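You operate a simulated robot arm through the tools that you are given. There is no shell and no other tool.

The job below is to be done with a simulated two-armed robot. You get a single attempt, and the scene is never put back.

## Task
Prime the drum pump with 3 strokes over the drip cup, then zero the meter.
Fine: swing the spout over the drip cup and set the dose dial to 40 ml first; spill nothing.

The check looks at the end state, three seconds after you hand in, the way a careful person would. Anything else that was tipped, shoved, dropped, spilled or broken makes it a failure.

## Robot
Two 7-joint arms with fingered hands on one trunk that stands fixed in place. Base frame: the origin is at the foot of the trunk, x ahead of it, y to its left, z up; the work surface is at about z = 0.8. Lengths are in m, angles in rad, forces in N, time in s.
The left shoulder is at [0.118, 0.125, 1.205], the right one opposite. With the tool pointing down near the work surface each hand reaches from about 0.1 to 0.86 m from the base axis, measured 20 degrees to its own side. Payload 3.7 kg a hand.
The tool frame of a hand sits at the grasp point between the pads (the TCP): z along the fingers, y along the line on which they close. The tips reach 0.025 m beyond it. The gripper opens to 0.088 m; its body begins 0.029 m behind the TCP. The gripper is a hand of 5 fingers: y runs from the thumb to the fingers, the wrist lies at [-0.013, -0.097, -0.162] in the tool frame.
Orientation is that of the tool frame in the base frame, as a unit quaternion [x, y, z, w]. With the fingers straight down and the wrist toward the robot, the tool's x, y and z point along [0, 1, 0], [1, 0, 0] and [0, 0, -1] of the base frame.

## Interface
- The arms move only by the tool play_rows. It takes "left_moves", "right_moves" or both (then of equal length, played together; a hand with none holds still); each is a list of rows, each an object (a shift or turn left out is 0) with "dp": the shift along the tool's x, y, z in units of 500 mm (1.0 is 500 mm), a list of three; "rot": the turn, a rotation vector about the tool's x, y, z in units of 120 degrees (1.0 is 120 degrees), a list of three. In form: [{"dp": [dx, dy, dz], "rot": [ax, ay, az]}, ...]. A call has 1 to 20 rows; each row is the pose to reach, as a shift and turn from the pose commanded when the call began, along the tool's axes at that moment. A call with a number of a shift or a turn outside -1 to 1 is refused whole. Each row takes 0.2 s and may step no farther than 0.05 m and 0.15 rad from the row before; otherwise, the whole call is refused. A pose out of reach is approached as far as the arm can. The call stops where the force on the tool passes 40 N (or 10 N more than at its start, if that is more) or the arm is blocked; 0.2 s more then pass. In this call time passes only in rows, and 0.2 s behind the last. It gives the time, the measured TCP pose, the force on the tool (base axes), the opening and the grip force at its end, in the units of the frame above (readings bear some noise), with the torque about the TCP (base axes, N m) and any sound that the robot's microphone picked up, and new pictures: "show" is both (left out), scene, wrist or none (wrist: the cameras of the hands that moved).
- Cameras (640 x 400 px; columns grow to the right, rows downward): "scene" is now at [0.2034, -0.0601, 1.3656]; the picture's right is [-0.67, -0.74, 0.00], its down [-0.29, 0.27, -0.92] and it looks along [0.68, -0.62, -0.40] (base axes); focal length 214 px, centre (320, 200). "left" rides on the left gripper at [-0.059, -0.079, -0.105] in its tool frame; the picture's right is [-0.73, -0.32, 0.61], its down [0.62, -0.68, 0.38] and it looks along [0.29, 0.66, 0.70] (tool axes); focal length 234 px, centre (320, 200). "right" rides on the right gripper at [0.059, -0.079, -0.105] in its tool frame; the picture's right is [-0.73, 0.32, -0.61], its down [-0.62, -0.68, 0.38] and it looks along [-0.29, 0.66, 0.70] (tool axes); focal length 234 px, centre (320, 200).
- raise_lower(by): moves the trunk up (or, below 0, down) by that many m; the arms and the scene camera ride with it, the base frame stays. It gives what a move gives, with no picture.
- move_fingers(index, middle, ring, little, thumb_bend, thumb_turn, hand): sets how far each is bent, from 0 (flat) to 1 (curled in); at 0.3 the hand is open as for a grip, at 0.7 the pads meet at the TCP. One left out holds its place. A second passes; each finger stops where it meets its share of the squeeze, and holds until it gets a number again. It is the only way to open and close the hand. It gives what a move gives, with no picture; readings hold the bend of each and the force on index, middle, ring, little, thumb and palm. thumb_turn goes from beside the hand (0) to across from the fingers (1), as for a grip.
- aim_head(pan, tilt): turns the head with the scene camera to pan (to the left, within 1.396 rad either way) and tilt (down, from -0.506 to 1.204), counted from straight ahead of the robot (the tilt from the chest, where the trunk bows). It gives what a move gives, and a new picture of the scene camera.
- locate(camera, pixels): there is no depth. For up to 12 entries [column, row, z] of the newest picture of that camera ("zoom" is the newest enlarged one), the place [x, y] in the base frame at which the ray of that pixel passes the height z, good to about 0.002 m, but the place of the scene camera against the robot may be out by one fixed shift of up to 0.012 m in any direction. The clock stands still meanwhile.
- zoom(camera, box): a new picture of the part [left, top, right, bottom] of that camera's present view, enlarged. The clock stands still meanwhile.
- finish_job(): hands the job in; it is judged then, once.

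Unless the task says otherwise, let go and move clear before handing in.

The tools are called after "Request:" as a command line: name --argument value ..., lists and objects as JSON in quotes. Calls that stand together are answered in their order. play_rows: Moves the arms, as the interface text tells. Its arguments: {"type":"object","properties":{"left_moves":{"type":"array","items":{"type":"object","properties":{"dp":{"type":"array","items":{"type":"number"}},"rot":{"type":"array","items":{"type":"number"}}}}},"right_moves":{"type":"array","items":{"type":"object","properties":{"dp":{"type":"array","items":{"type":"number"}},"rot":{"type":"array","items":{"type":"number"}}}}},"show":{"type":"string","enum":["both","scene","wrist","none"]}},"required":[]} The other tools are called the same way: raise_lower (by) moves the trunk up or down; move_fingers (index, middle, ring, little, thumb_bend, thumb_turn, hand) moves the fingers one by one; aim_head (pan, tilt) turns the head that bears the scene camera; locate (camera, pixels) gives the place at which the rays of pixels pass given heights; zoom (camera, box) takes an enlarged picture of a part of a camera's view; finish_job () hands the job in.

At the start:

```text
time_s: 0.0
left_position: [0.5281, -0.0644, 1.2693]
left_tcp_rot: [0.707, 0.707, 0.0, 0.0]
left_wrist_force: [1.5, 0.3, 0.1]
left_ft_torque: [0.0, -0.05, 0.03]
left_finger_gap: 0.0876
left_grip_force: 0.1
left_shape: jaw
left_bend: [0.3, 0.3, 0.3, 0.3, 0.3, 0.98]
left_finger forces: [0.0, 0.1, 0.0, 0.1, 0.0, 0.1]
right_position: [0.2606, -0.3441, 1.3278]
right_tcp_rot: [0.707, 0.707, 0.001, 0.0]
right_wrist_force: [0.1, 0.7, 0.1]
right_ft_torque: [0.02, -0.02, 0.0]
right_finger_gap: 0.0875
right_grip_force: 0.2
right_shape: jaw
right_bend: [0.3, 0.3, 0.3, 0.3, 0.3, 0.98]
right_finger forces: [0.0, 0.0, 0.0, 0.0, 0.0, 0.1]
trunk travel left (down, up): [-0.225, 0.19]
head pan, tilt (commanded): [-0.74, 0.41]
```

scene: 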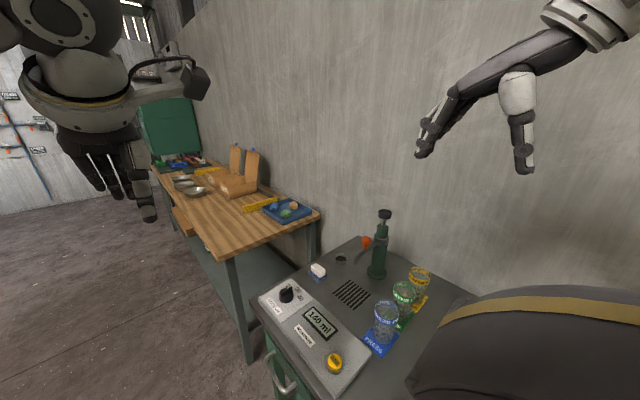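
right: 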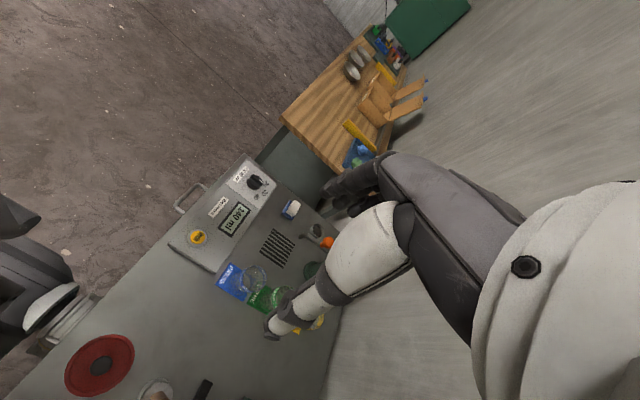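
left: 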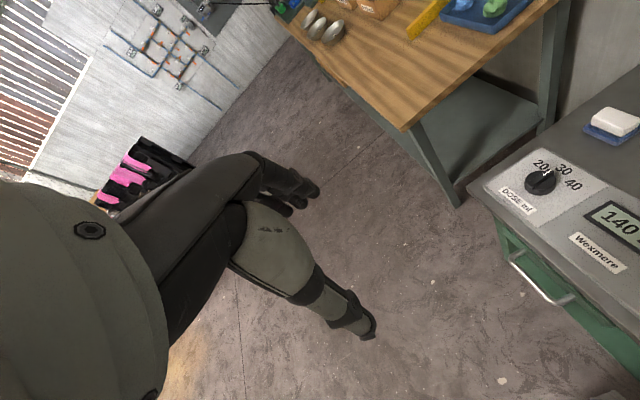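

The scene picture shows the pump (about pixel 380,240), three cups (386,315; 403,295; 420,280) with coloured labels, a meter reading 140/160 ml, a dose dial (287,293) and a yellow button (334,362). I'll zoom in on these before moving anything.

Request:
zoom --camera "scene" --box '[330, 190, 470, 370]'

Request:
zoom --camera "scene" --box '[250, 260, 370, 390]'

Request:
zoom --camera "right" --box '[160, 140, 360, 350]'

Request:
zoom --camera "left" --box '[460, 80, 640, 300]'

```text
2.22 times, centred on (400, 280) of scene
```

zoom: 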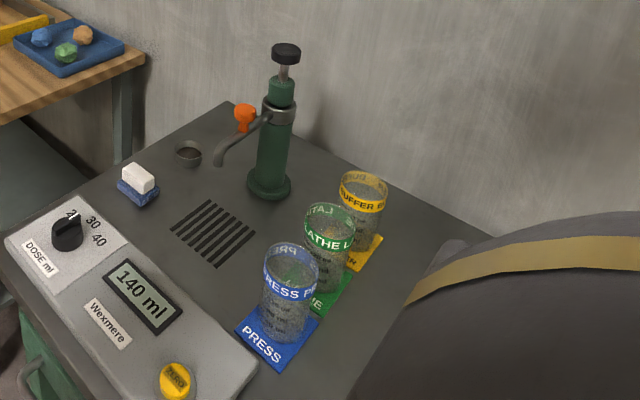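

```text
3.08 times, centred on (310, 325) of scene
```

zoom: 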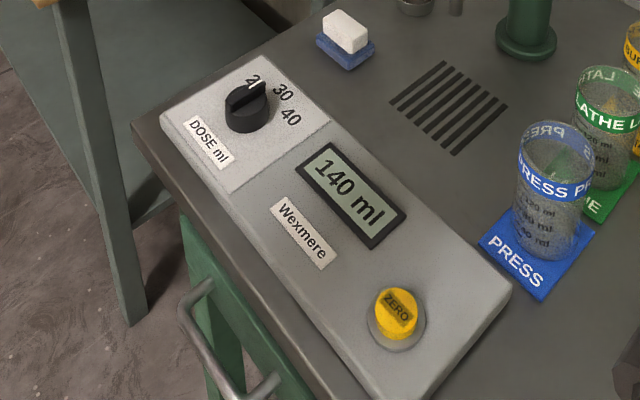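

```text
1.90 times, centred on (260, 245) of right
```

zoom: 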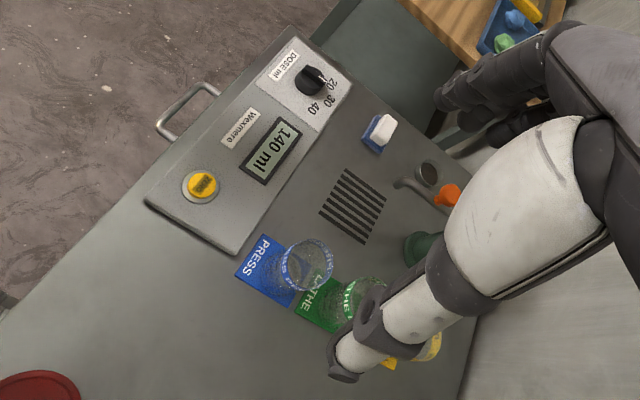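

```text
1.82 times, centred on (550, 190) of left
```

zoom: 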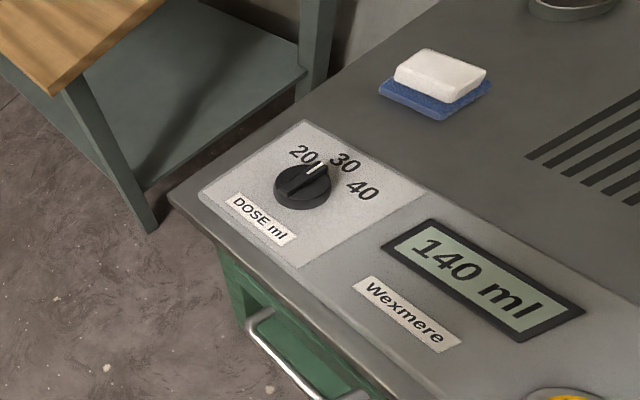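

The pump has a spout (tip near zoom pixel 218,165) with an orange tab, and the small dark drip cup is at zoom pixel 188,153. The dial is a knob pointing near 20, and the ZERO button is yellow. I'll aim the head more directly at the cabinet and locate the main points.

Request:
locate --camera "scene" --pixels '[[377, 275, 0.8], [341, 260, 0.8], [287, 293, 0.84], [334, 362, 0.84], [384, 214, 1.05], [384, 214, 1.1], [318, 272, 0.8], [352, 294, 0.8], [386, 338, 0.8], [362, 238, 0.8], [260, 301, 0.8], [340, 396, 0.82]]'

Request:
aim_head --pan -0.85 --tilt 0.75

```text
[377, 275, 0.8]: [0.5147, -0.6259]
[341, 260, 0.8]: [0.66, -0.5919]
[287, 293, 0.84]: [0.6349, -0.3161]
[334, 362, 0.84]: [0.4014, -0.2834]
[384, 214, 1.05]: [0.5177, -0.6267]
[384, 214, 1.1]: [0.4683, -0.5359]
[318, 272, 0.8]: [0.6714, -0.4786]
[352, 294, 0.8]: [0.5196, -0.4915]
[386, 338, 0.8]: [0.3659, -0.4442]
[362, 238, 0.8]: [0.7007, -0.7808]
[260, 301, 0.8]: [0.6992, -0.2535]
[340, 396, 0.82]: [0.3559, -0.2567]
```

```text
time_s: 0.8
left_position: [0.5271, -0.0656, 1.2688]
left_tcp_rot: [0.707, 0.707, 0.0, 0.0]
left_wrist_force: [0.0, 1.0, 1.7]
left_ft_torque: [-0.01, 0.02, 0.02]
left_finger_gap: 0.0874
left_grip_force: 0.1
left_shape: jaw
left_bend: [0.3, 0.3, 0.3, 0.3, 0.3, 0.98]
left_finger forces: [0.0, 0.1, 0.0, 0.0, 0.0, 0.1]
right_position: [0.2601, -0.3441, 1.3276]
right_tcp_rot: [0.707, 0.707, 0.0, 0.0]
right_wrist_force: [-0.3, 0.1, -0.6]
right_ft_torque: [0.0, 0.03, 0.0]
right_finger_gap: 0.088
right_grip_force: 0.1
right_shape: jaw
right_bend: [0.3, 0.3, 0.3, 0.3, 0.3, 0.98]
right_finger forces: [0.0, 0.1, 0.0, 0.0, 0.1, 0.0]
trunk travel left (down, up): [-0.225, 0.19]
head pan, tilt (commanded): [-0.85, 0.75]
```

scene: 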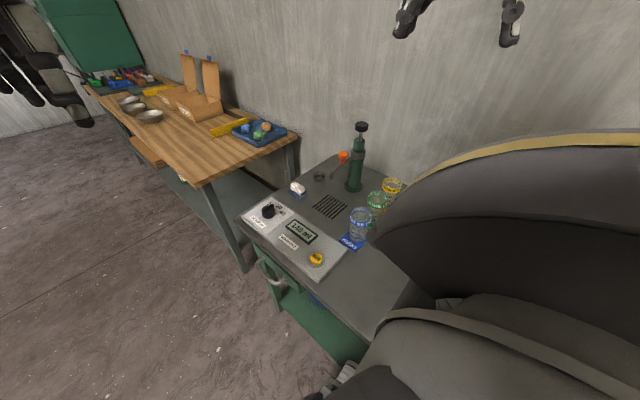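

The pump axis looks to be near (0.515, -0.626) with its knob top around z ≈ 1.05, and the drip cup is near (0.66, -0.59). I'll turn the head back for a closer look at the spout, dial and cups.

Request:
aim_head --pan -0.78 --tilt 0.6

Request:
zoom --camera "scene" --box '[310, 140, 420, 220]'

Request:
zoom --camera "left" --box '[510, 140, 600, 220]'

Request:
zoom --camera "right" --box '[270, 190, 350, 250]'

Request:
zoom --camera "right" --box '[230, 160, 290, 220]'

```text
time_s: 1.5
left_position: [0.5282, -0.0651, 1.2686]
left_tcp_rot: [0.707, 0.707, 0.0, 0.0]
left_wrist_force: [0.5, 0.1, 0.2]
left_ft_torque: [0.02, -0.04, 0.01]
left_finger_gap: 0.0878
left_grip_force: 0.1
left_shape: jaw
left_bend: [0.3, 0.3, 0.3, 0.3, 0.3, 0.98]
left_finger forces: [0.1, 0.0, 0.0, 0.0, 0.1, 0.1]
right_position: [0.2595, -0.3444, 1.3286]
right_tcp_rot: [0.707, 0.707, 0.0, 0.0]
right_wrist_force: [0.3, -0.1, 0.4]
right_ft_torque: [0.0, -0.01, 0.0]
right_finger_gap: 0.0875
right_grip_force: 0.0
right_shape: jaw
right_bend: [0.3, 0.3, 0.3, 0.3, 0.3, 0.98]
right_finger forces: [0.0, 0.0, 0.1, 0.0, 0.0, 0.1]
trunk travel left (down, up): [-0.225, 0.19]
head pan, tilt (commanded): [-0.78, 0.6]
```

scene: 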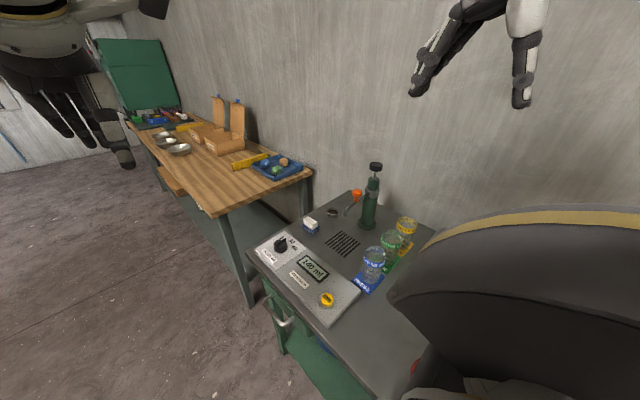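

```text
5.00 times, centred on (365, 180) of scene
```

zoom: 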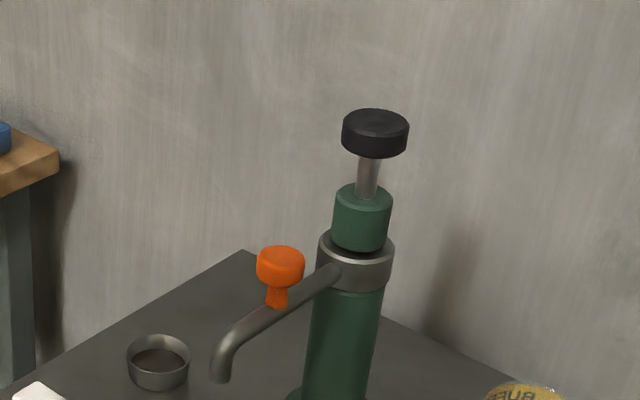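

```text
5.00 times, centred on (555, 180) of left
```

zoom: 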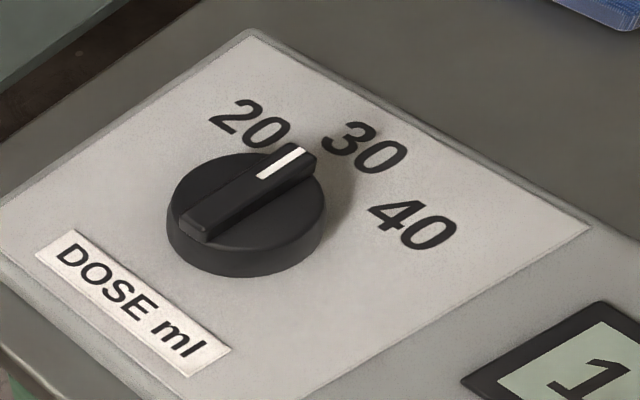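

```text
6.67 times, centred on (310, 220) of right
```

zoom: 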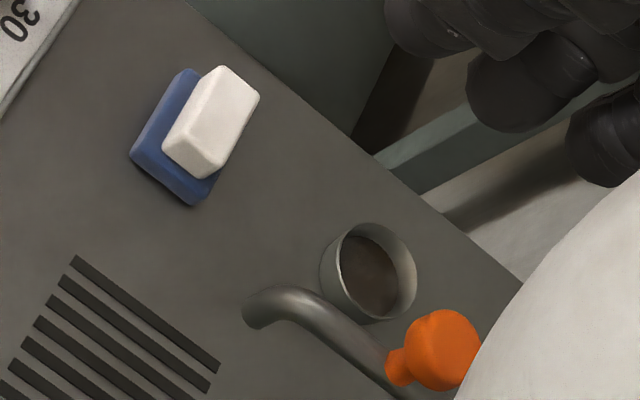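

```text
6.67 times, centred on (260, 190) of right
```

zoom: 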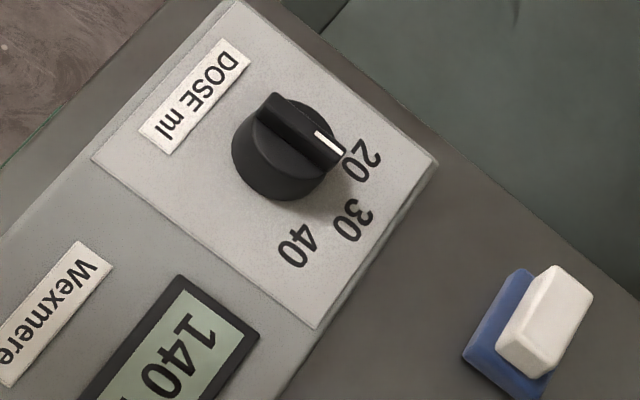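

The zooms are clear. The dial ridge's white mark points at 20, the spout has an orange swing knob, and the small drip cup sits beside the spout tip, so the spout is not over it yet. I'll triangulate the parts using the wrist cameras, since the scene camera may be shifted.

Request:
locate --camera "left" --pixels '[[540.6, 181, 0.82], [540.6, 181, 0.84], [540.6, 181, 0.86], [541, 164.6, 0.82], [564, 169.6, 0.82], [573.4, 185, 0.82]]'

Request:
locate --camera "right" --pixels '[[254.75, 182.5, 0.82], [254.75, 182.5, 0.84], [254.75, 182.5, 0.86], [266.3, 184, 0.82], [264.8, 193, 0.82], [256.6, 196.75, 0.82], [317.7, 232, 0.8], [317.7, 232, 0.83], [302, 239, 0.9], [302, 239, 0.95]]'

Request:
locate --camera "scene" --pixels '[[332.6, 213, 0.8], [332.6, 213, 0.83], [375.6, 166, 1.05], [375.6, 166, 1.07], [342, 214, 0.87], [342, 214, 0.9], [357, 195, 0.93], [357, 195, 0.96], [375, 193, 0.95], [327, 299, 0.84]]'

```text
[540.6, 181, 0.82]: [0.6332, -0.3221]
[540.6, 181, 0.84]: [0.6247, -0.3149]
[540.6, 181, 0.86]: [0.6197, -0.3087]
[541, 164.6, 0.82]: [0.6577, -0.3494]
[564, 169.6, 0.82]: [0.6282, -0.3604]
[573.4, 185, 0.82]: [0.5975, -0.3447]
```

```text
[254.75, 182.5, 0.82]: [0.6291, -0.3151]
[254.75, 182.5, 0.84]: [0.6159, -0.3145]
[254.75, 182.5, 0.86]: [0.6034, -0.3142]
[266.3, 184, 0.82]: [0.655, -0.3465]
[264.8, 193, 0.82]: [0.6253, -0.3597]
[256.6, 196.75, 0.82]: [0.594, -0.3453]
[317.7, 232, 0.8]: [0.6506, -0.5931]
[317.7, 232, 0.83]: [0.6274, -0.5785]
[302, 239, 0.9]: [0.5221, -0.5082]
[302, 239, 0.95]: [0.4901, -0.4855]
```

```text
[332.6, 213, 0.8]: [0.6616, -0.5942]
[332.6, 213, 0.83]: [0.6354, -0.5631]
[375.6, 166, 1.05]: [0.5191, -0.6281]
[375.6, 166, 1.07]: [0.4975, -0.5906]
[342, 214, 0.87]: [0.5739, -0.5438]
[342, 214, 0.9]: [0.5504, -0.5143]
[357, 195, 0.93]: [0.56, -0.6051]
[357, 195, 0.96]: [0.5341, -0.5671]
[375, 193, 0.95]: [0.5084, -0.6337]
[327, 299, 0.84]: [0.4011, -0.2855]
```

The labels put the dial at about (0.626, -0.320), with 20 to 40 being roughly 95° clockwise seen from above. I'll turn the left hand so its camera can watch the pump and panel.

Request:
play_rows --left_moves '[{"rot": [0, 0, 0.07]}, {"rot": [0, 0, 0.14]}, {"rot": [0, 0, 0.21]}, {"rot": [0, 0, 0.28]}, {"rot": [0, 0, 0.35]}, {"rot": [0, 0, 0.42]}, {"rot": [0, 0, 0.48]}]' --show "both"

```text
time_s: 3.1
left_position: [0.5267, -0.065, 1.2685]
left_tcp_rot: [0.961, 0.277, -0.001, 0.0]
left_wrist_force: [0.7, -0.1, 0.2]
left_ft_torque: [0.0, -0.03, 0.02]
left_finger_gap: 0.0877
left_grip_force: 0.1
left_shape: jaw
left_bend: [0.3, 0.3, 0.3, 0.3, 0.3, 0.98]
left_finger forces: [0.0, 0.1, 0.0, 0.0, 0.0, 0.0]
right_position: [0.2612, -0.3444, 1.3288]
right_tcp_rot: [0.708, 0.707, 0.001, -0.001]
right_wrist_force: [-0.2, 0.4, 0.3]
right_ft_torque: [-0.01, 0.02, 0.03]
right_finger_gap: 0.0878
right_grip_force: 0.0
right_shape: jaw
right_bend: [0.3, 0.3, 0.3, 0.3, 0.3, 0.98]
right_finger forces: [0.0, 0.0, 0.1, 0.0, 0.0, 0.0]
trunk travel left (down, up): [-0.225, 0.19]
head pan, tilt (commanded): [-0.78, 0.6]
```

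scene: 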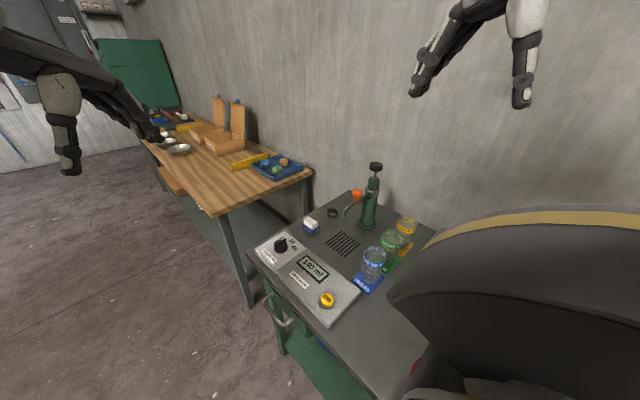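
left: 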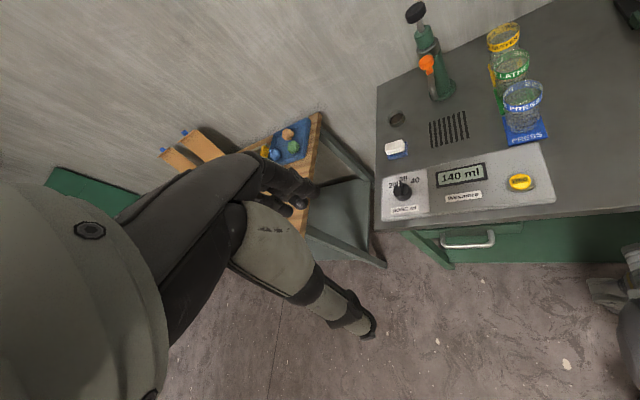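

The left camera now sees the whole cabinet, with the pump at (430,60), drip cup at (396,119), dial at (402,188) and ZERO at (521,182). I'll zoom in and locate points.

Request:
zoom --camera "left" --box '[375, 0, 535, 100]'

Request:
zoom --camera "left" --box '[375, 100, 535, 220]'

Request:
zoom --camera "scene" --box '[310, 150, 420, 240]'

Request:
zoom --camera "scene" --box '[240, 210, 360, 320]'

```text
4.00 times, centred on (455, 50) of left
```

zoom: 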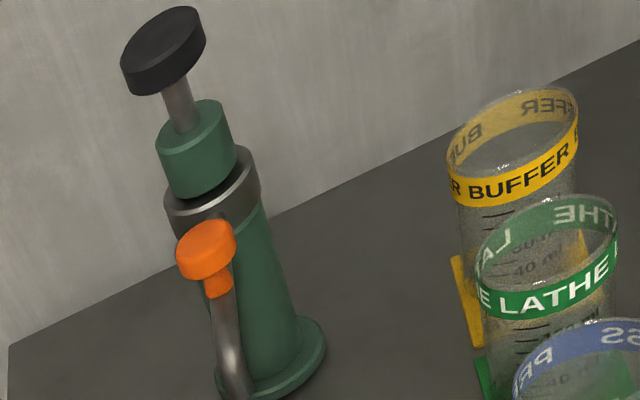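

```text
3.33 times, centred on (455, 160) of left
```

zoom: 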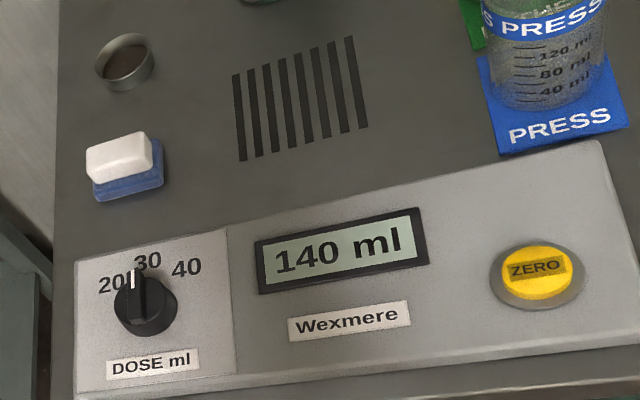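

```text
4.44 times, centred on (365, 195) of scene
```

zoom: 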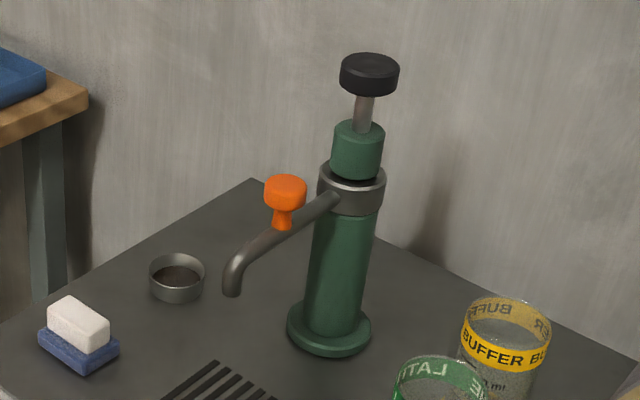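

```text
3.64 times, centred on (300, 265) of scene
```

zoom: 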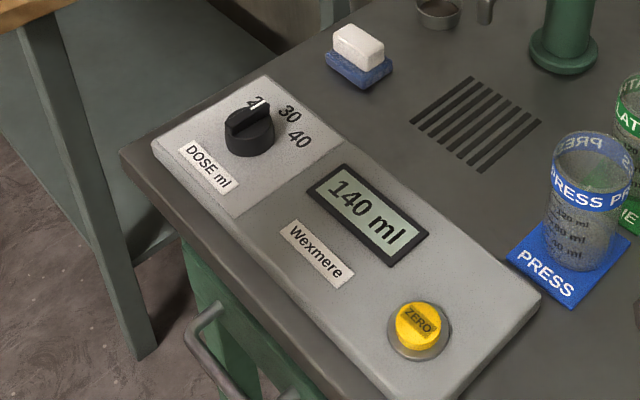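

I'll triangulate the same features in the left, right and scene pictures.

Request:
locate --camera "left" --pixels '[[403, 178, 0.82], [415, 180.4, 0.82], [391.9, 185.5, 0.82], [520.2, 181, 0.82], [520.2, 181, 0.84], [396.4, 115, 0.83], [396.4, 118, 0.8], [415.75, 12.5, 1.04], [415.75, 12.5, 1.06], [426.25, 62, 0.94], [426.25, 62, 0.98], [443.75, 91, 0.8]]'

Request:
locate --camera "scene" --pixels '[[291.5, 241.4, 0.82], [294.2, 248.2, 0.82], [327.5, 299.3, 0.82], [327.5, 299.3, 0.84], [332.8, 210.8, 0.83], [332.8, 213, 0.8], [376.3, 165.7, 1.04], [376.3, 165.7, 1.06], [357.3, 192.7, 0.94], [357.3, 192.7, 0.98], [366.8, 224.3, 0.8], [345.4, 215.3, 0.85]]'

Request:
zoom --camera "left" --box '[385, 50, 465, 130]'

```text
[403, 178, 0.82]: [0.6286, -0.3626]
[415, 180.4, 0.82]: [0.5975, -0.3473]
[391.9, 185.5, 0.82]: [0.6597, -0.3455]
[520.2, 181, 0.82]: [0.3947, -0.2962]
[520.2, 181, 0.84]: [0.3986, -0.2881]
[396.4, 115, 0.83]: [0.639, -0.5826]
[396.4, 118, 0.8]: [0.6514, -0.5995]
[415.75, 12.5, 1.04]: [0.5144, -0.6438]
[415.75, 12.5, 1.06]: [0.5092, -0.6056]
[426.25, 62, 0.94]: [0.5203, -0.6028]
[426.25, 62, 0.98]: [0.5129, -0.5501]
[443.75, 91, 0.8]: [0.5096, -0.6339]
```

```text
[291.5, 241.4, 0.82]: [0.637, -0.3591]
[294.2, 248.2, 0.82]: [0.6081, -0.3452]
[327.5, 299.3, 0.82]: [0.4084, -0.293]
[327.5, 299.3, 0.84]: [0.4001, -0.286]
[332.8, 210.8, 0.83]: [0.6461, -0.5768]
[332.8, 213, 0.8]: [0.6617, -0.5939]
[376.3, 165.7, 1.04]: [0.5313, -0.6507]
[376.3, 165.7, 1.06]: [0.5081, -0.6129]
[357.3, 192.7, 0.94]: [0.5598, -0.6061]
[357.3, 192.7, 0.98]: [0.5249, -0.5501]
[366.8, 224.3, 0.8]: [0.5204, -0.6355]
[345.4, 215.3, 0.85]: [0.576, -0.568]
```

```text
5.00 times, centred on (425, 90) of left
```

zoom: 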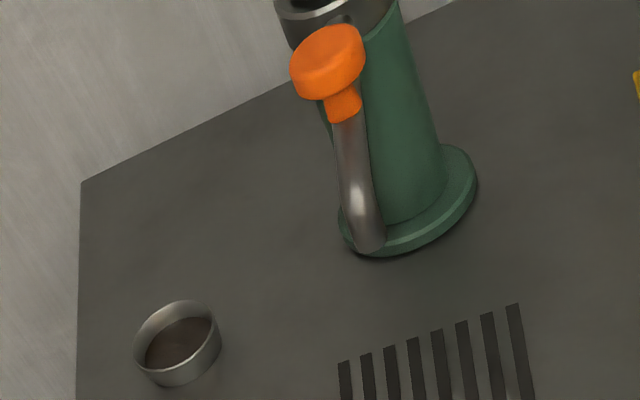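

The scene camera is shifted by about (+0.0105, +0.002). The pump axis is near (0.510, -0.635), the orange knob near (0.513, -0.551, 0.98), and the spout points along +y. Next I'll refine the cup and spout tip.

Request:
locate --camera "left" --pixels '[[396.4, 117.2, 0.82], [396.4, 117.2, 0.83], [397.6, 121, 0.8], [435, 99, 0.88], [435, 99, 0.9], [435, 99, 0.92], [402, 187, 0.84], [399.5, 181.5, 0.85]]'

Request:
locate --camera "scene" --pixels '[[332.8, 211, 0.82], [332.8, 211, 0.83], [332.8, 214.6, 0.8], [345.4, 216, 0.88], [345.4, 216, 0.9], [345.4, 216, 0.92], [281, 241, 0.84], [281, 241, 0.86]]'

Request:
locate --camera "right" --pixels '[[317.5, 230.8, 0.82], [317.5, 230.8, 0.83], [301, 237.5, 0.88], [301, 237.5, 0.9], [301, 237.5, 0.92], [328.5, 243, 0.98]]'

```text
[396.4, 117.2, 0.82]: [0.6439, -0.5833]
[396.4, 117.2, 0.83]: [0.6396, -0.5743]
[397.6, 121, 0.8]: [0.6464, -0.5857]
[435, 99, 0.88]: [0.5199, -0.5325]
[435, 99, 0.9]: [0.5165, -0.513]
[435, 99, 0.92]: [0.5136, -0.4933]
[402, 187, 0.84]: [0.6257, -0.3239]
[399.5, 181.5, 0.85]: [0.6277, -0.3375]
```

```text
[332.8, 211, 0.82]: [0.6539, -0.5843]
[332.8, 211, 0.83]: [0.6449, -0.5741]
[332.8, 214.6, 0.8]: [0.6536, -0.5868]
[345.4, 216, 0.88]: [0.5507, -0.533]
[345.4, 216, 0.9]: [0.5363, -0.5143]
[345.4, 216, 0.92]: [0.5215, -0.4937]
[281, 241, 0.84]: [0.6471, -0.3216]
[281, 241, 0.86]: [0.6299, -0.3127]
```

```text
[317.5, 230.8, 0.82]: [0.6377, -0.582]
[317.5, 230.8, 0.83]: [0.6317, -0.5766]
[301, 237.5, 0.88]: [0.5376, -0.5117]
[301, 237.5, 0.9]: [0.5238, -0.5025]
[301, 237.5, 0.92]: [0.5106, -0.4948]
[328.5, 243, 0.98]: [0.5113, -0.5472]
```

Estimates so far: drip cup centre ≈ (0.643, -0.585), spout tip ≈ (0.516, -0.503, 0.91), dial ≈ (0.627, -0.321) on a panel at z ≈ 0.82. I'll bring the right hand toward a point well above the dial, halfway first.

Request:
play_rows --right_moves '[{"dp": [0.005, 0.07, 0.02], "rot": [0, 0, -0.03]}, {"dp": [0.01, 0.14, 0.05], "rot": [0, 0, -0.06]}, {"dp": [0.015, 0.21, 0.08], "rot": [0, 0, -0.09]}, {"dp": [0.02, 0.28, 0.11], "rot": [0, 0, -0.12]}, {"dp": [0.025, 0.35, 0.14], "rot": [0, 0, -0.15]}, {"dp": [0.03, 0.42, 0.18], "rot": [0, 0, -0.18]}]' --show "both"

```text
time_s: 4.5
left_position: [0.5289, -0.0657, 1.2685]
left_tcp_rot: [0.96, 0.279, -0.001, -0.001]
left_wrist_force: [0.1, -0.5, 0.1]
left_ft_torque: [0.02, 0.02, 0.03]
left_finger_gap: 0.0876
left_grip_force: 0.1
left_shape: jaw
left_bend: [0.3, 0.3, 0.3, 0.3, 0.3, 0.98]
left_finger forces: [0.1, 0.0, 0.0, 0.0, 0.1, 0.1]
right_position: [0.4737, -0.3305, 1.2355]
right_tcp_rot: [0.562, 0.827, -0.001, -0.001]
right_wrist_force: [0.1, 0.2, -0.7]
right_ft_torque: [0.05, 0.01, 0.02]
right_finger_gap: 0.0878
right_grip_force: 0.1
right_shape: jaw
right_bend: [0.3, 0.3, 0.3, 0.3, 0.3, 0.98]
right_finger forces: [0.0, 0.1, 0.0, 0.1, 0.0, 0.0]
trunk travel left (down, up): [-0.225, 0.19]
head pan, tilt (commanded): [-0.78, 0.6]
```

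scene: 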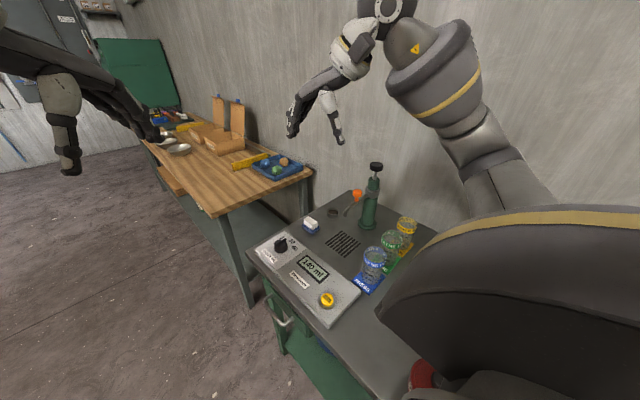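
right: 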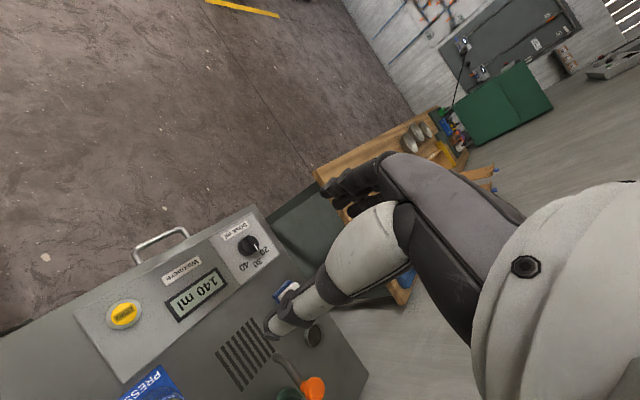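

The right hand now hangs in front of the wall and the elbow sits to its right. I'll check the elbow's clearance from the left camera before going lower.

Request:
zoom --camera "left" --box '[320, 0, 640, 200]'

Request:
zoom --camera "right" --box '[60, 190, 360, 400]'

```text
2.00 times, centred on (480, 100) of left
```

zoom: 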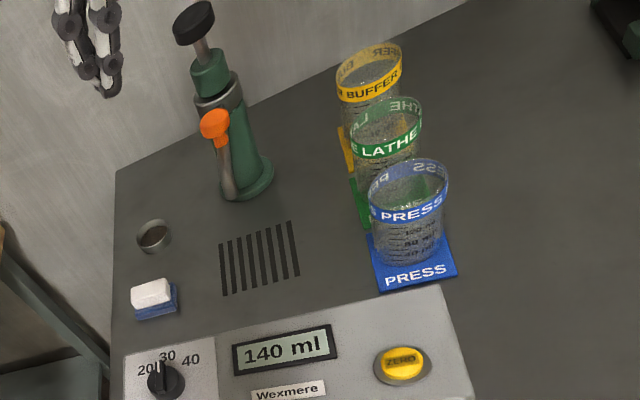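

```text
1.90 times, centred on (210, 295) of right
```

zoom: 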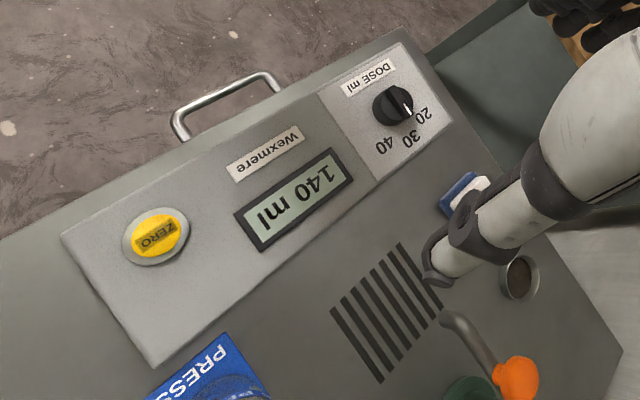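

The way down is clear and the elbow isn't near the glasses. I'll go on to a point above the dial at z ≈ 1.05.

Request:
play_rows --right_moves '[{"dp": [-0.016, 0.049, 0.062], "rot": [0, 0, -0.011]}, {"dp": [-0.032, 0.097, 0.124], "rot": [0, 0, -0.022]}, {"dp": [-0.048, 0.146, 0.186], "rot": [0, 0, -0.033]}, {"dp": [-0.063, 0.195, 0.248], "rot": [0, 0, -0.045]}, {"dp": [-0.079, 0.243, 0.31], "rot": [0, 0, -0.056]}, {"dp": [-0.095, 0.292, 0.371], "rot": [0, 0, -0.067]}]' --show "both"

Request:
zoom --camera "left" --box '[320, 0, 640, 200]'

```text
time_s: 5.9
left_position: [0.5298, -0.0671, 1.2669]
left_tcp_rot: [0.96, 0.279, -0.001, -0.001]
left_wrist_force: [-0.1, 0.5, -0.3]
left_ft_torque: [-0.01, 0.03, -0.03]
left_finger_gap: 0.0876
left_grip_force: 0.1
left_shape: jaw
left_bend: [0.3, 0.3, 0.3, 0.3, 0.3, 0.98]
left_finger forces: [0.1, 0.0, 0.1, 0.1, 0.1, 0.1]
right_position: [0.595, -0.2957, 1.0613]
right_tcp_rot: [0.508, 0.861, 0.001, -0.001]
right_wrist_force: [-0.5, 0.3, -0.6]
right_ft_torque: [0.02, -0.01, 0.01]
right_finger_gap: 0.0877
right_grip_force: 0.0
right_shape: jaw
right_bend: [0.3, 0.3, 0.3, 0.3, 0.3, 0.98]
right_finger forces: [0.0, 0.1, 0.0, 0.0, 0.1, 0.0]
right hand out of reach, approached as far as the arm can: row 4, 5, 6
trunk travel left (down, up): [-0.225, 0.19]
head pan, tilt (commanded): [-0.78, 0.6]
```

scene: 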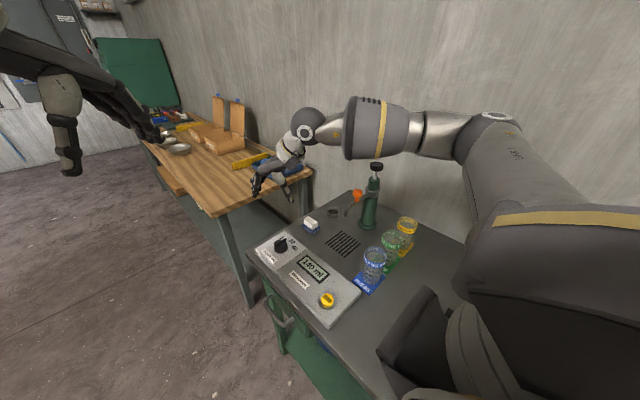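
right: 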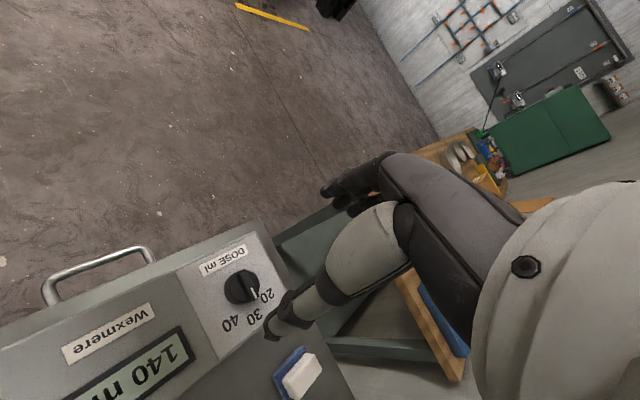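

```text
2.00 times, centred on (480, 100) of left
```

zoom: 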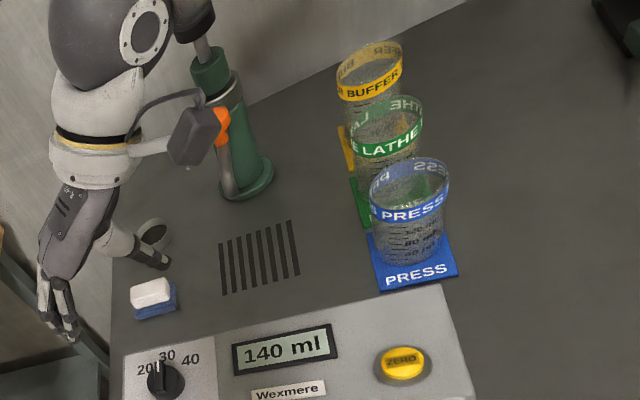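

The arm couldn't reach the commanded pose with this hand yaw, so it stopped at (0.595, -0.296, 1.061). I'll turn the hand to a more natural yaw, with the fingers' closing line nearer the shoulder–target direction.

Request:
play_rows --right_moves '[{"rot": [0, 0, 0.07]}, {"rot": [0, 0, 0.14]}, {"rot": [0, 0, 0.21]}, {"rot": [0, 0, 0.28]}, {"rot": [0, 0, 0.35]}, {"rot": [0, 0, 0.42]}]' --show "both"

```text
time_s: 7.3
left_position: [0.527, -0.0652, 1.2684]
left_tcp_rot: [0.96, 0.28, 0.0, 0.0]
left_wrist_force: [-1.3, 1.0, 0.5]
left_ft_torque: [-0.01, 0.01, 0.03]
left_finger_gap: 0.0875
left_grip_force: 0.0
left_shape: jaw
left_bend: [0.3, 0.3, 0.3, 0.3, 0.3, 0.98]
left_finger forces: [0.0, 0.0, 0.0, 0.1, 0.0, 0.0]
right_position: [0.5935, -0.2964, 1.0651]
right_tcp_rot: [0.824, 0.567, 0.0, 0.0]
right_wrist_force: [-0.2, 0.3, 0.4]
right_ft_torque: [0.0, 0.0, 0.01]
right_finger_gap: 0.088
right_grip_force: 0.0
right_shape: jaw
right_bend: [0.3, 0.3, 0.3, 0.3, 0.3, 0.98]
right_finger forces: [0.0, 0.0, 0.0, 0.1, 0.1, 0.0]
trunk travel left (down, up): [-0.225, 0.19]
head pan, tilt (commanded): [-0.78, 0.6]
```

scene: 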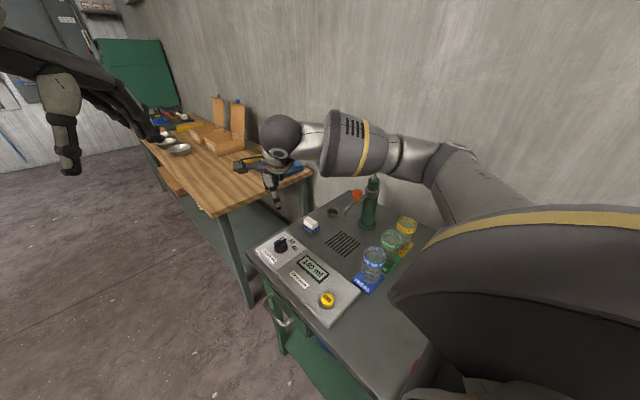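
right: 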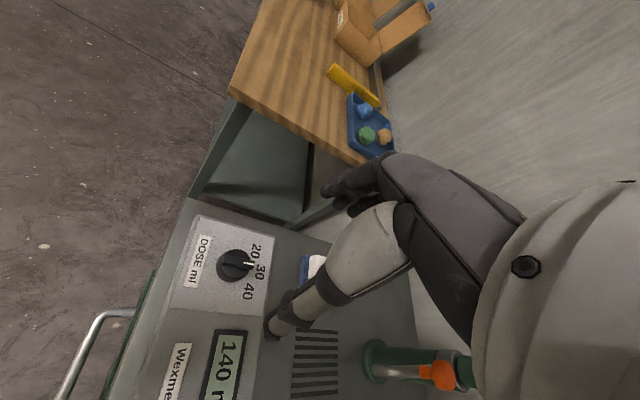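

The hold pose is now (0.594, -0.296, 1.065) at yaw -21°. I'll move over the dial at z ≈ 1.0 and test how far the hand can yaw clockwise there, since the dial needs about 100°.

Request:
play_rows --right_moves '[{"dp": [-0.011, 0.04, 0.065]}, {"dp": [-0.022, 0.08, 0.13]}, {"dp": [-0.022, 0.08, 0.13], "rot": [0, 0, 0.07]}, {"dp": [-0.022, 0.08, 0.13], "rot": [0, 0, 0.14]}, {"dp": [-0.022, 0.08, 0.13], "rot": [0, 0, 0.21]}, {"dp": [-0.022, 0.08, 0.13], "rot": [0, 0, 0.28]}, {"dp": [-0.022, 0.08, 0.13], "rot": [0, 0, 0.35]}, {"dp": [-0.022, 0.08, 0.13], "rot": [0, 0, 0.42]}]' --show "both"

```text
time_s: 9.1
left_position: [0.5263, -0.0657, 1.2686]
left_tcp_rot: [0.96, 0.279, 0.0, -0.001]
left_wrist_force: [0.0, 0.0, -0.1]
left_ft_torque: [0.0, 0.01, -0.04]
left_finger_gap: 0.0876
left_grip_force: 0.0
left_shape: jaw
left_bend: [0.3, 0.3, 0.3, 0.3, 0.3, 0.98]
left_finger forces: [0.0, 0.0, 0.0, 0.0, 0.1, 0.1]
right_position: [0.6263, -0.3204, 1.0016]
right_tcp_rot: [0.987, 0.161, 0.0, 0.0]
right_wrist_force: [0.0, 0.2, -0.4]
right_ft_torque: [0.01, 0.01, -0.02]
right_finger_gap: 0.0878
right_grip_force: 0.0
right_shape: jaw
right_bend: [0.3, 0.3, 0.3, 0.3, 0.3, 0.98]
right_finger forces: [0.0, 0.0, 0.0, 0.0, 0.0, 0.0]
trunk travel left (down, up): [-0.225, 0.19]
head pan, tilt (commanded): [-0.78, 0.6]
```

scene: 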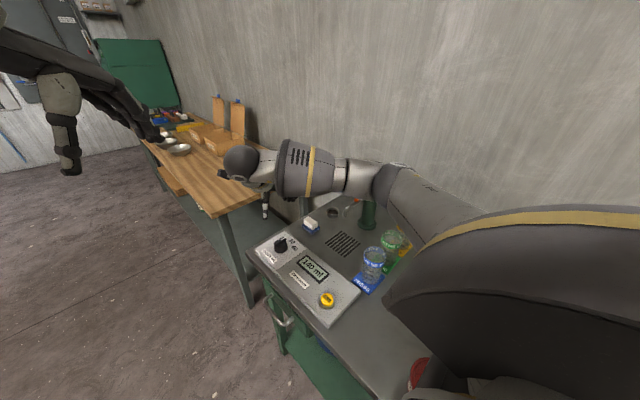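
right: 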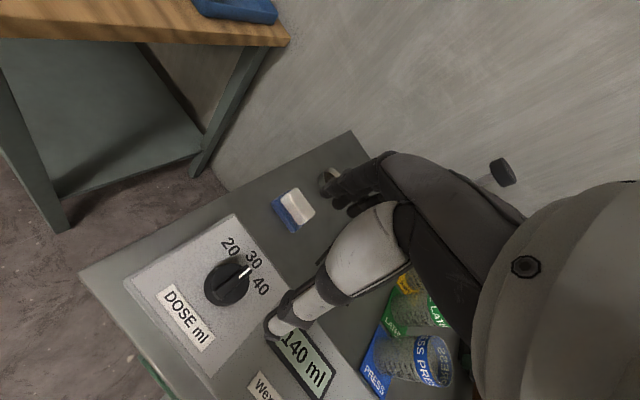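

The yaw reaches -71° over the dial. The forearm looks close to the pump in the scene picture, so I'll check its clearance with the left camera before descending.

Request:
zoom --camera "left" --box '[300, 0, 640, 240]'

Request:
zoom --camera "scene" --box '[200, 100, 460, 320]'

```text
1.67 times, centred on (470, 120) of left
```

zoom: 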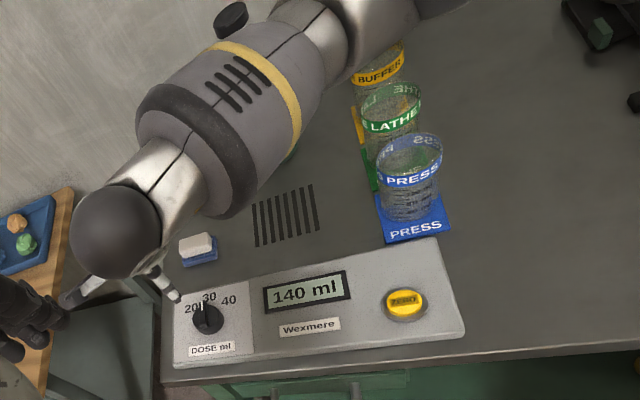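

```text
1.82 times, centred on (330, 210) of scene
```

zoom: 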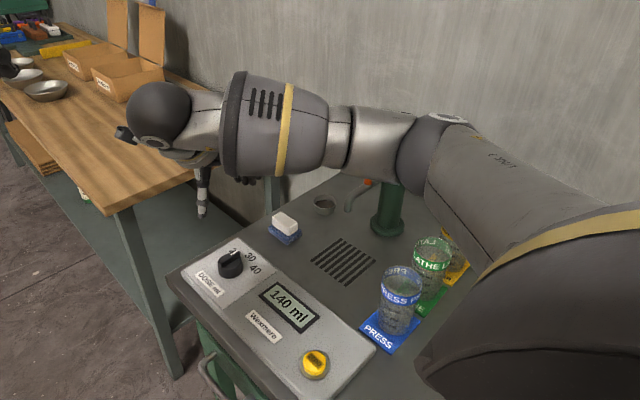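

I'll triangulate points on the forearm, namely the yellow band and the dark wrist ball.

Request:
locate --camera "left" --pixels '[[441.3, 45, 1.05], [441.3, 45, 1.1], [441.3, 45, 1.15], [347.2, 138, 1.1], [347.2, 138, 1.15], [347.2, 138, 1.2], [500, 12, 1.1], [500, 12, 1.15]]'

Request:
locate --camera "scene" --pixels '[[311.9, 171.5, 1.05], [311.9, 171.5, 1.1], [311.9, 171.5, 1.15], [241, 165, 1.1], [241, 165, 1.15], [241, 165, 1.2], [380, 178, 1.1], [380, 178, 1.15]]'

```text
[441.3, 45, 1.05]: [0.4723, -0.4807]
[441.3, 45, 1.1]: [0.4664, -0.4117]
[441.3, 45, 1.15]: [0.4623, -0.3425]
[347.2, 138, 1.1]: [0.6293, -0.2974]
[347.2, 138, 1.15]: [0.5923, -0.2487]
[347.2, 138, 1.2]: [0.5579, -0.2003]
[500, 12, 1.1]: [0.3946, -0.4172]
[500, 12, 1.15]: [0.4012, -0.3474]
```

```text
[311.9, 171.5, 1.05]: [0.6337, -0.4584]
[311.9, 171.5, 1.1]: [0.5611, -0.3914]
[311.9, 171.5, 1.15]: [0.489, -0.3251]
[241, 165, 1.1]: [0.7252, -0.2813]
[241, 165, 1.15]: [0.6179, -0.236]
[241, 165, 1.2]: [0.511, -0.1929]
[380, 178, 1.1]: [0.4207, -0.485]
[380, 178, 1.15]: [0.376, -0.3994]
```

The forearm is at z ≈ 1.16 and 0.3 m from the pump, so there's room. I'll test in the air whether the yaw can continue to about -120°, so the dial could be turned in one grip.

Request:
play_rows --right_moves '[{"rot": [0, 0, 0.07]}, {"rot": [0, 0, 0.14]}, {"rot": [0, 0, 0.21]}, {"rot": [0, 0, 0.28]}, {"rot": [0, 0, 0.35]}, {"rot": [0, 0, 0.42]}]' --show "both"

```text
time_s: 10.5
left_position: [0.528, -0.0642, 1.2692]
left_tcp_rot: [0.96, 0.28, 0.0, 0.0]
left_wrist_force: [-0.1, -0.3, -0.2]
left_ft_torque: [0.0, 0.04, 0.01]
left_finger_gap: 0.0875
left_grip_force: 0.0
left_shape: jaw
left_bend: [0.3, 0.3, 0.3, 0.3, 0.3, 0.98]
left_finger forces: [0.0, 0.0, 0.1, 0.0, 0.1, 0.0]
right_position: [0.6273, -0.3207, 1.0018]
right_tcp_rot: [0.962, -0.274, 0.0, 0.0]
right_wrist_force: [0.1, -1.9, 0.0]
right_ft_torque: [-0.01, -0.02, -0.01]
right_finger_gap: 0.0878
right_grip_force: 0.0
right_shape: jaw
right_bend: [0.3, 0.3, 0.3, 0.3, 0.3, 0.98]
right_finger forces: [0.1, 0.1, 0.0, 0.0, 0.0, 0.0]
trunk travel left (down, up): [-0.225, 0.19]
head pan, tilt (commanded): [-0.78, 0.6]
```

scene: 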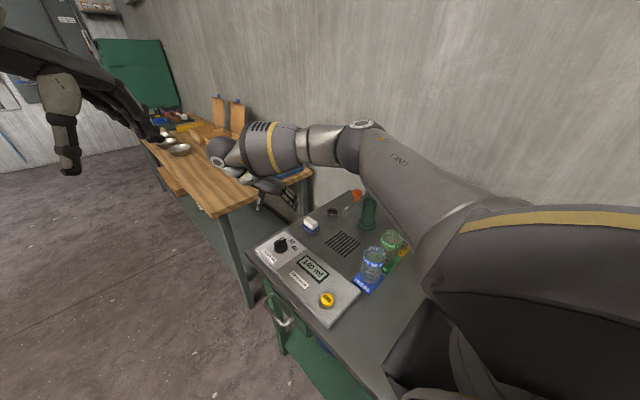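
right: 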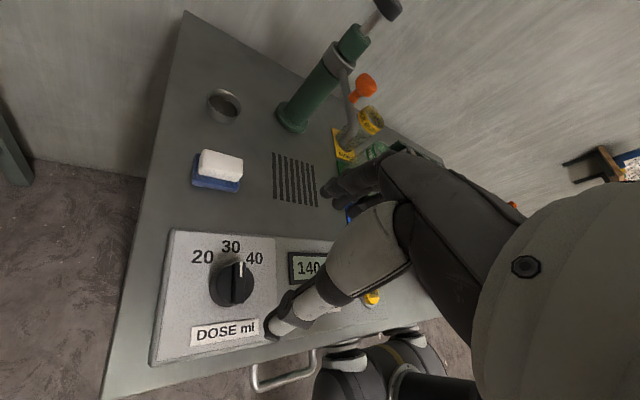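

Yaw -122° is reachable, so one grip can cover the turn. The dial's mark looks different from this angle, so I'll zoom in to find its true bearing.

Request:
zoom --camera "right" --box '[170, 225, 290, 345]'

Request:
zoom --camera "left" --box '[370, 150, 440, 220]'

Request:
zoom --camera "right" --box '[180, 0, 420, 240]'

```text
3.33 times, centred on (230, 285) of right
```

zoom: 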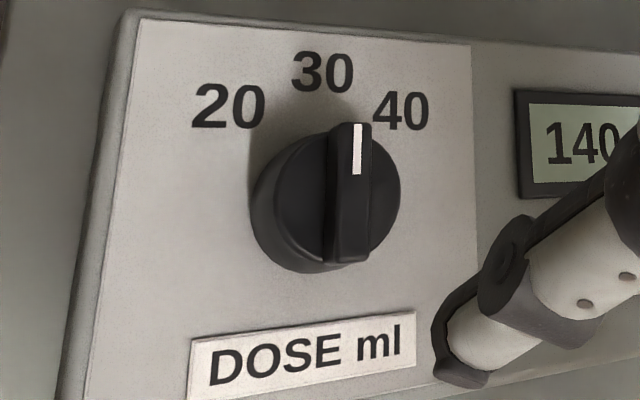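

```text
5.71 times, centred on (405, 185) of left
```

zoom: 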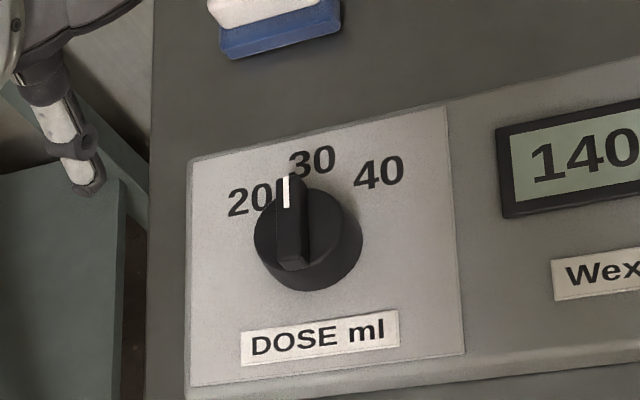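

```text
1.67 times, centred on (300, 120) of right
```

zoom: 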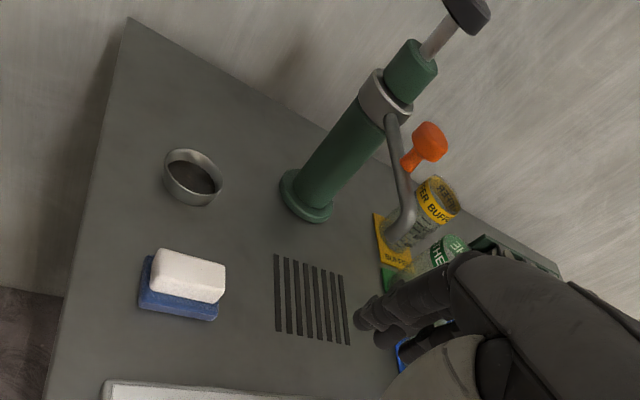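

In both close views the knob's ridge runs parallel to the panel's up direction, so the dial really points at 30. It needs about 50° clockwise to reach 40. I'll triangulate the knob's top and the pump parts from this better right-hand view.

Request:
locate --camera "right" --pixels '[[237.5, 282, 0.83], [237.5, 282, 0.84], [237.5, 282, 0.85], [239.6, 261.6, 0.85], [237.5, 303.6, 0.85], [231, 246.6, 0.82], [203.9, 256.8, 0.82], [254.2, 257.7, 0.82]]'

Request:
locate --camera "left" --pixels '[[402.4, 188.9, 0.83], [402.4, 188.9, 0.84], [402.4, 188.9, 0.85], [399.4, 181.2, 0.85], [400.1, 196.9, 0.85]]'

Request:
locate --camera "right" --pixels '[[224, 106, 0.82], [224, 106, 0.83], [224, 113, 0.8], [293, 119, 0.8], [344, 144, 0.9], [344, 144, 0.92], [366, 84, 0.96], [366, 84, 0.98], [395, 10, 1.03], [395, 10, 1.05]]'

```text
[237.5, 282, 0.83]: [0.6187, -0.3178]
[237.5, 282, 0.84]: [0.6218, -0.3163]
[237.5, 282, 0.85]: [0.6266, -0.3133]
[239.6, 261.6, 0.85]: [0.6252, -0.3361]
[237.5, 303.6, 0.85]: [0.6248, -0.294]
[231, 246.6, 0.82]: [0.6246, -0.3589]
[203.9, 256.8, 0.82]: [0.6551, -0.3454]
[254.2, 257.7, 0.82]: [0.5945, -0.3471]
```

```text
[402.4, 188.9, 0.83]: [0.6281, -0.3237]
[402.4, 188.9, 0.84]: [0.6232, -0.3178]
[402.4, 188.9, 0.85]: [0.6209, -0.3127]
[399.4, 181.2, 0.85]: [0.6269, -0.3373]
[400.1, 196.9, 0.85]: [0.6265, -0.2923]
```

```text
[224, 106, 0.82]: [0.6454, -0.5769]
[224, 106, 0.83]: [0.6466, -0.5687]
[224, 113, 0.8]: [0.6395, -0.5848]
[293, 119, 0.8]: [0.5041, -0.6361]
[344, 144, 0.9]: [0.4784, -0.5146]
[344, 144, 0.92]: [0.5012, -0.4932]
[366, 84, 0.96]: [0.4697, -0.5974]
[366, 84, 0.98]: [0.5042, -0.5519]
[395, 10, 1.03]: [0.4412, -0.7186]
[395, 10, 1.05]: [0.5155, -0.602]
```

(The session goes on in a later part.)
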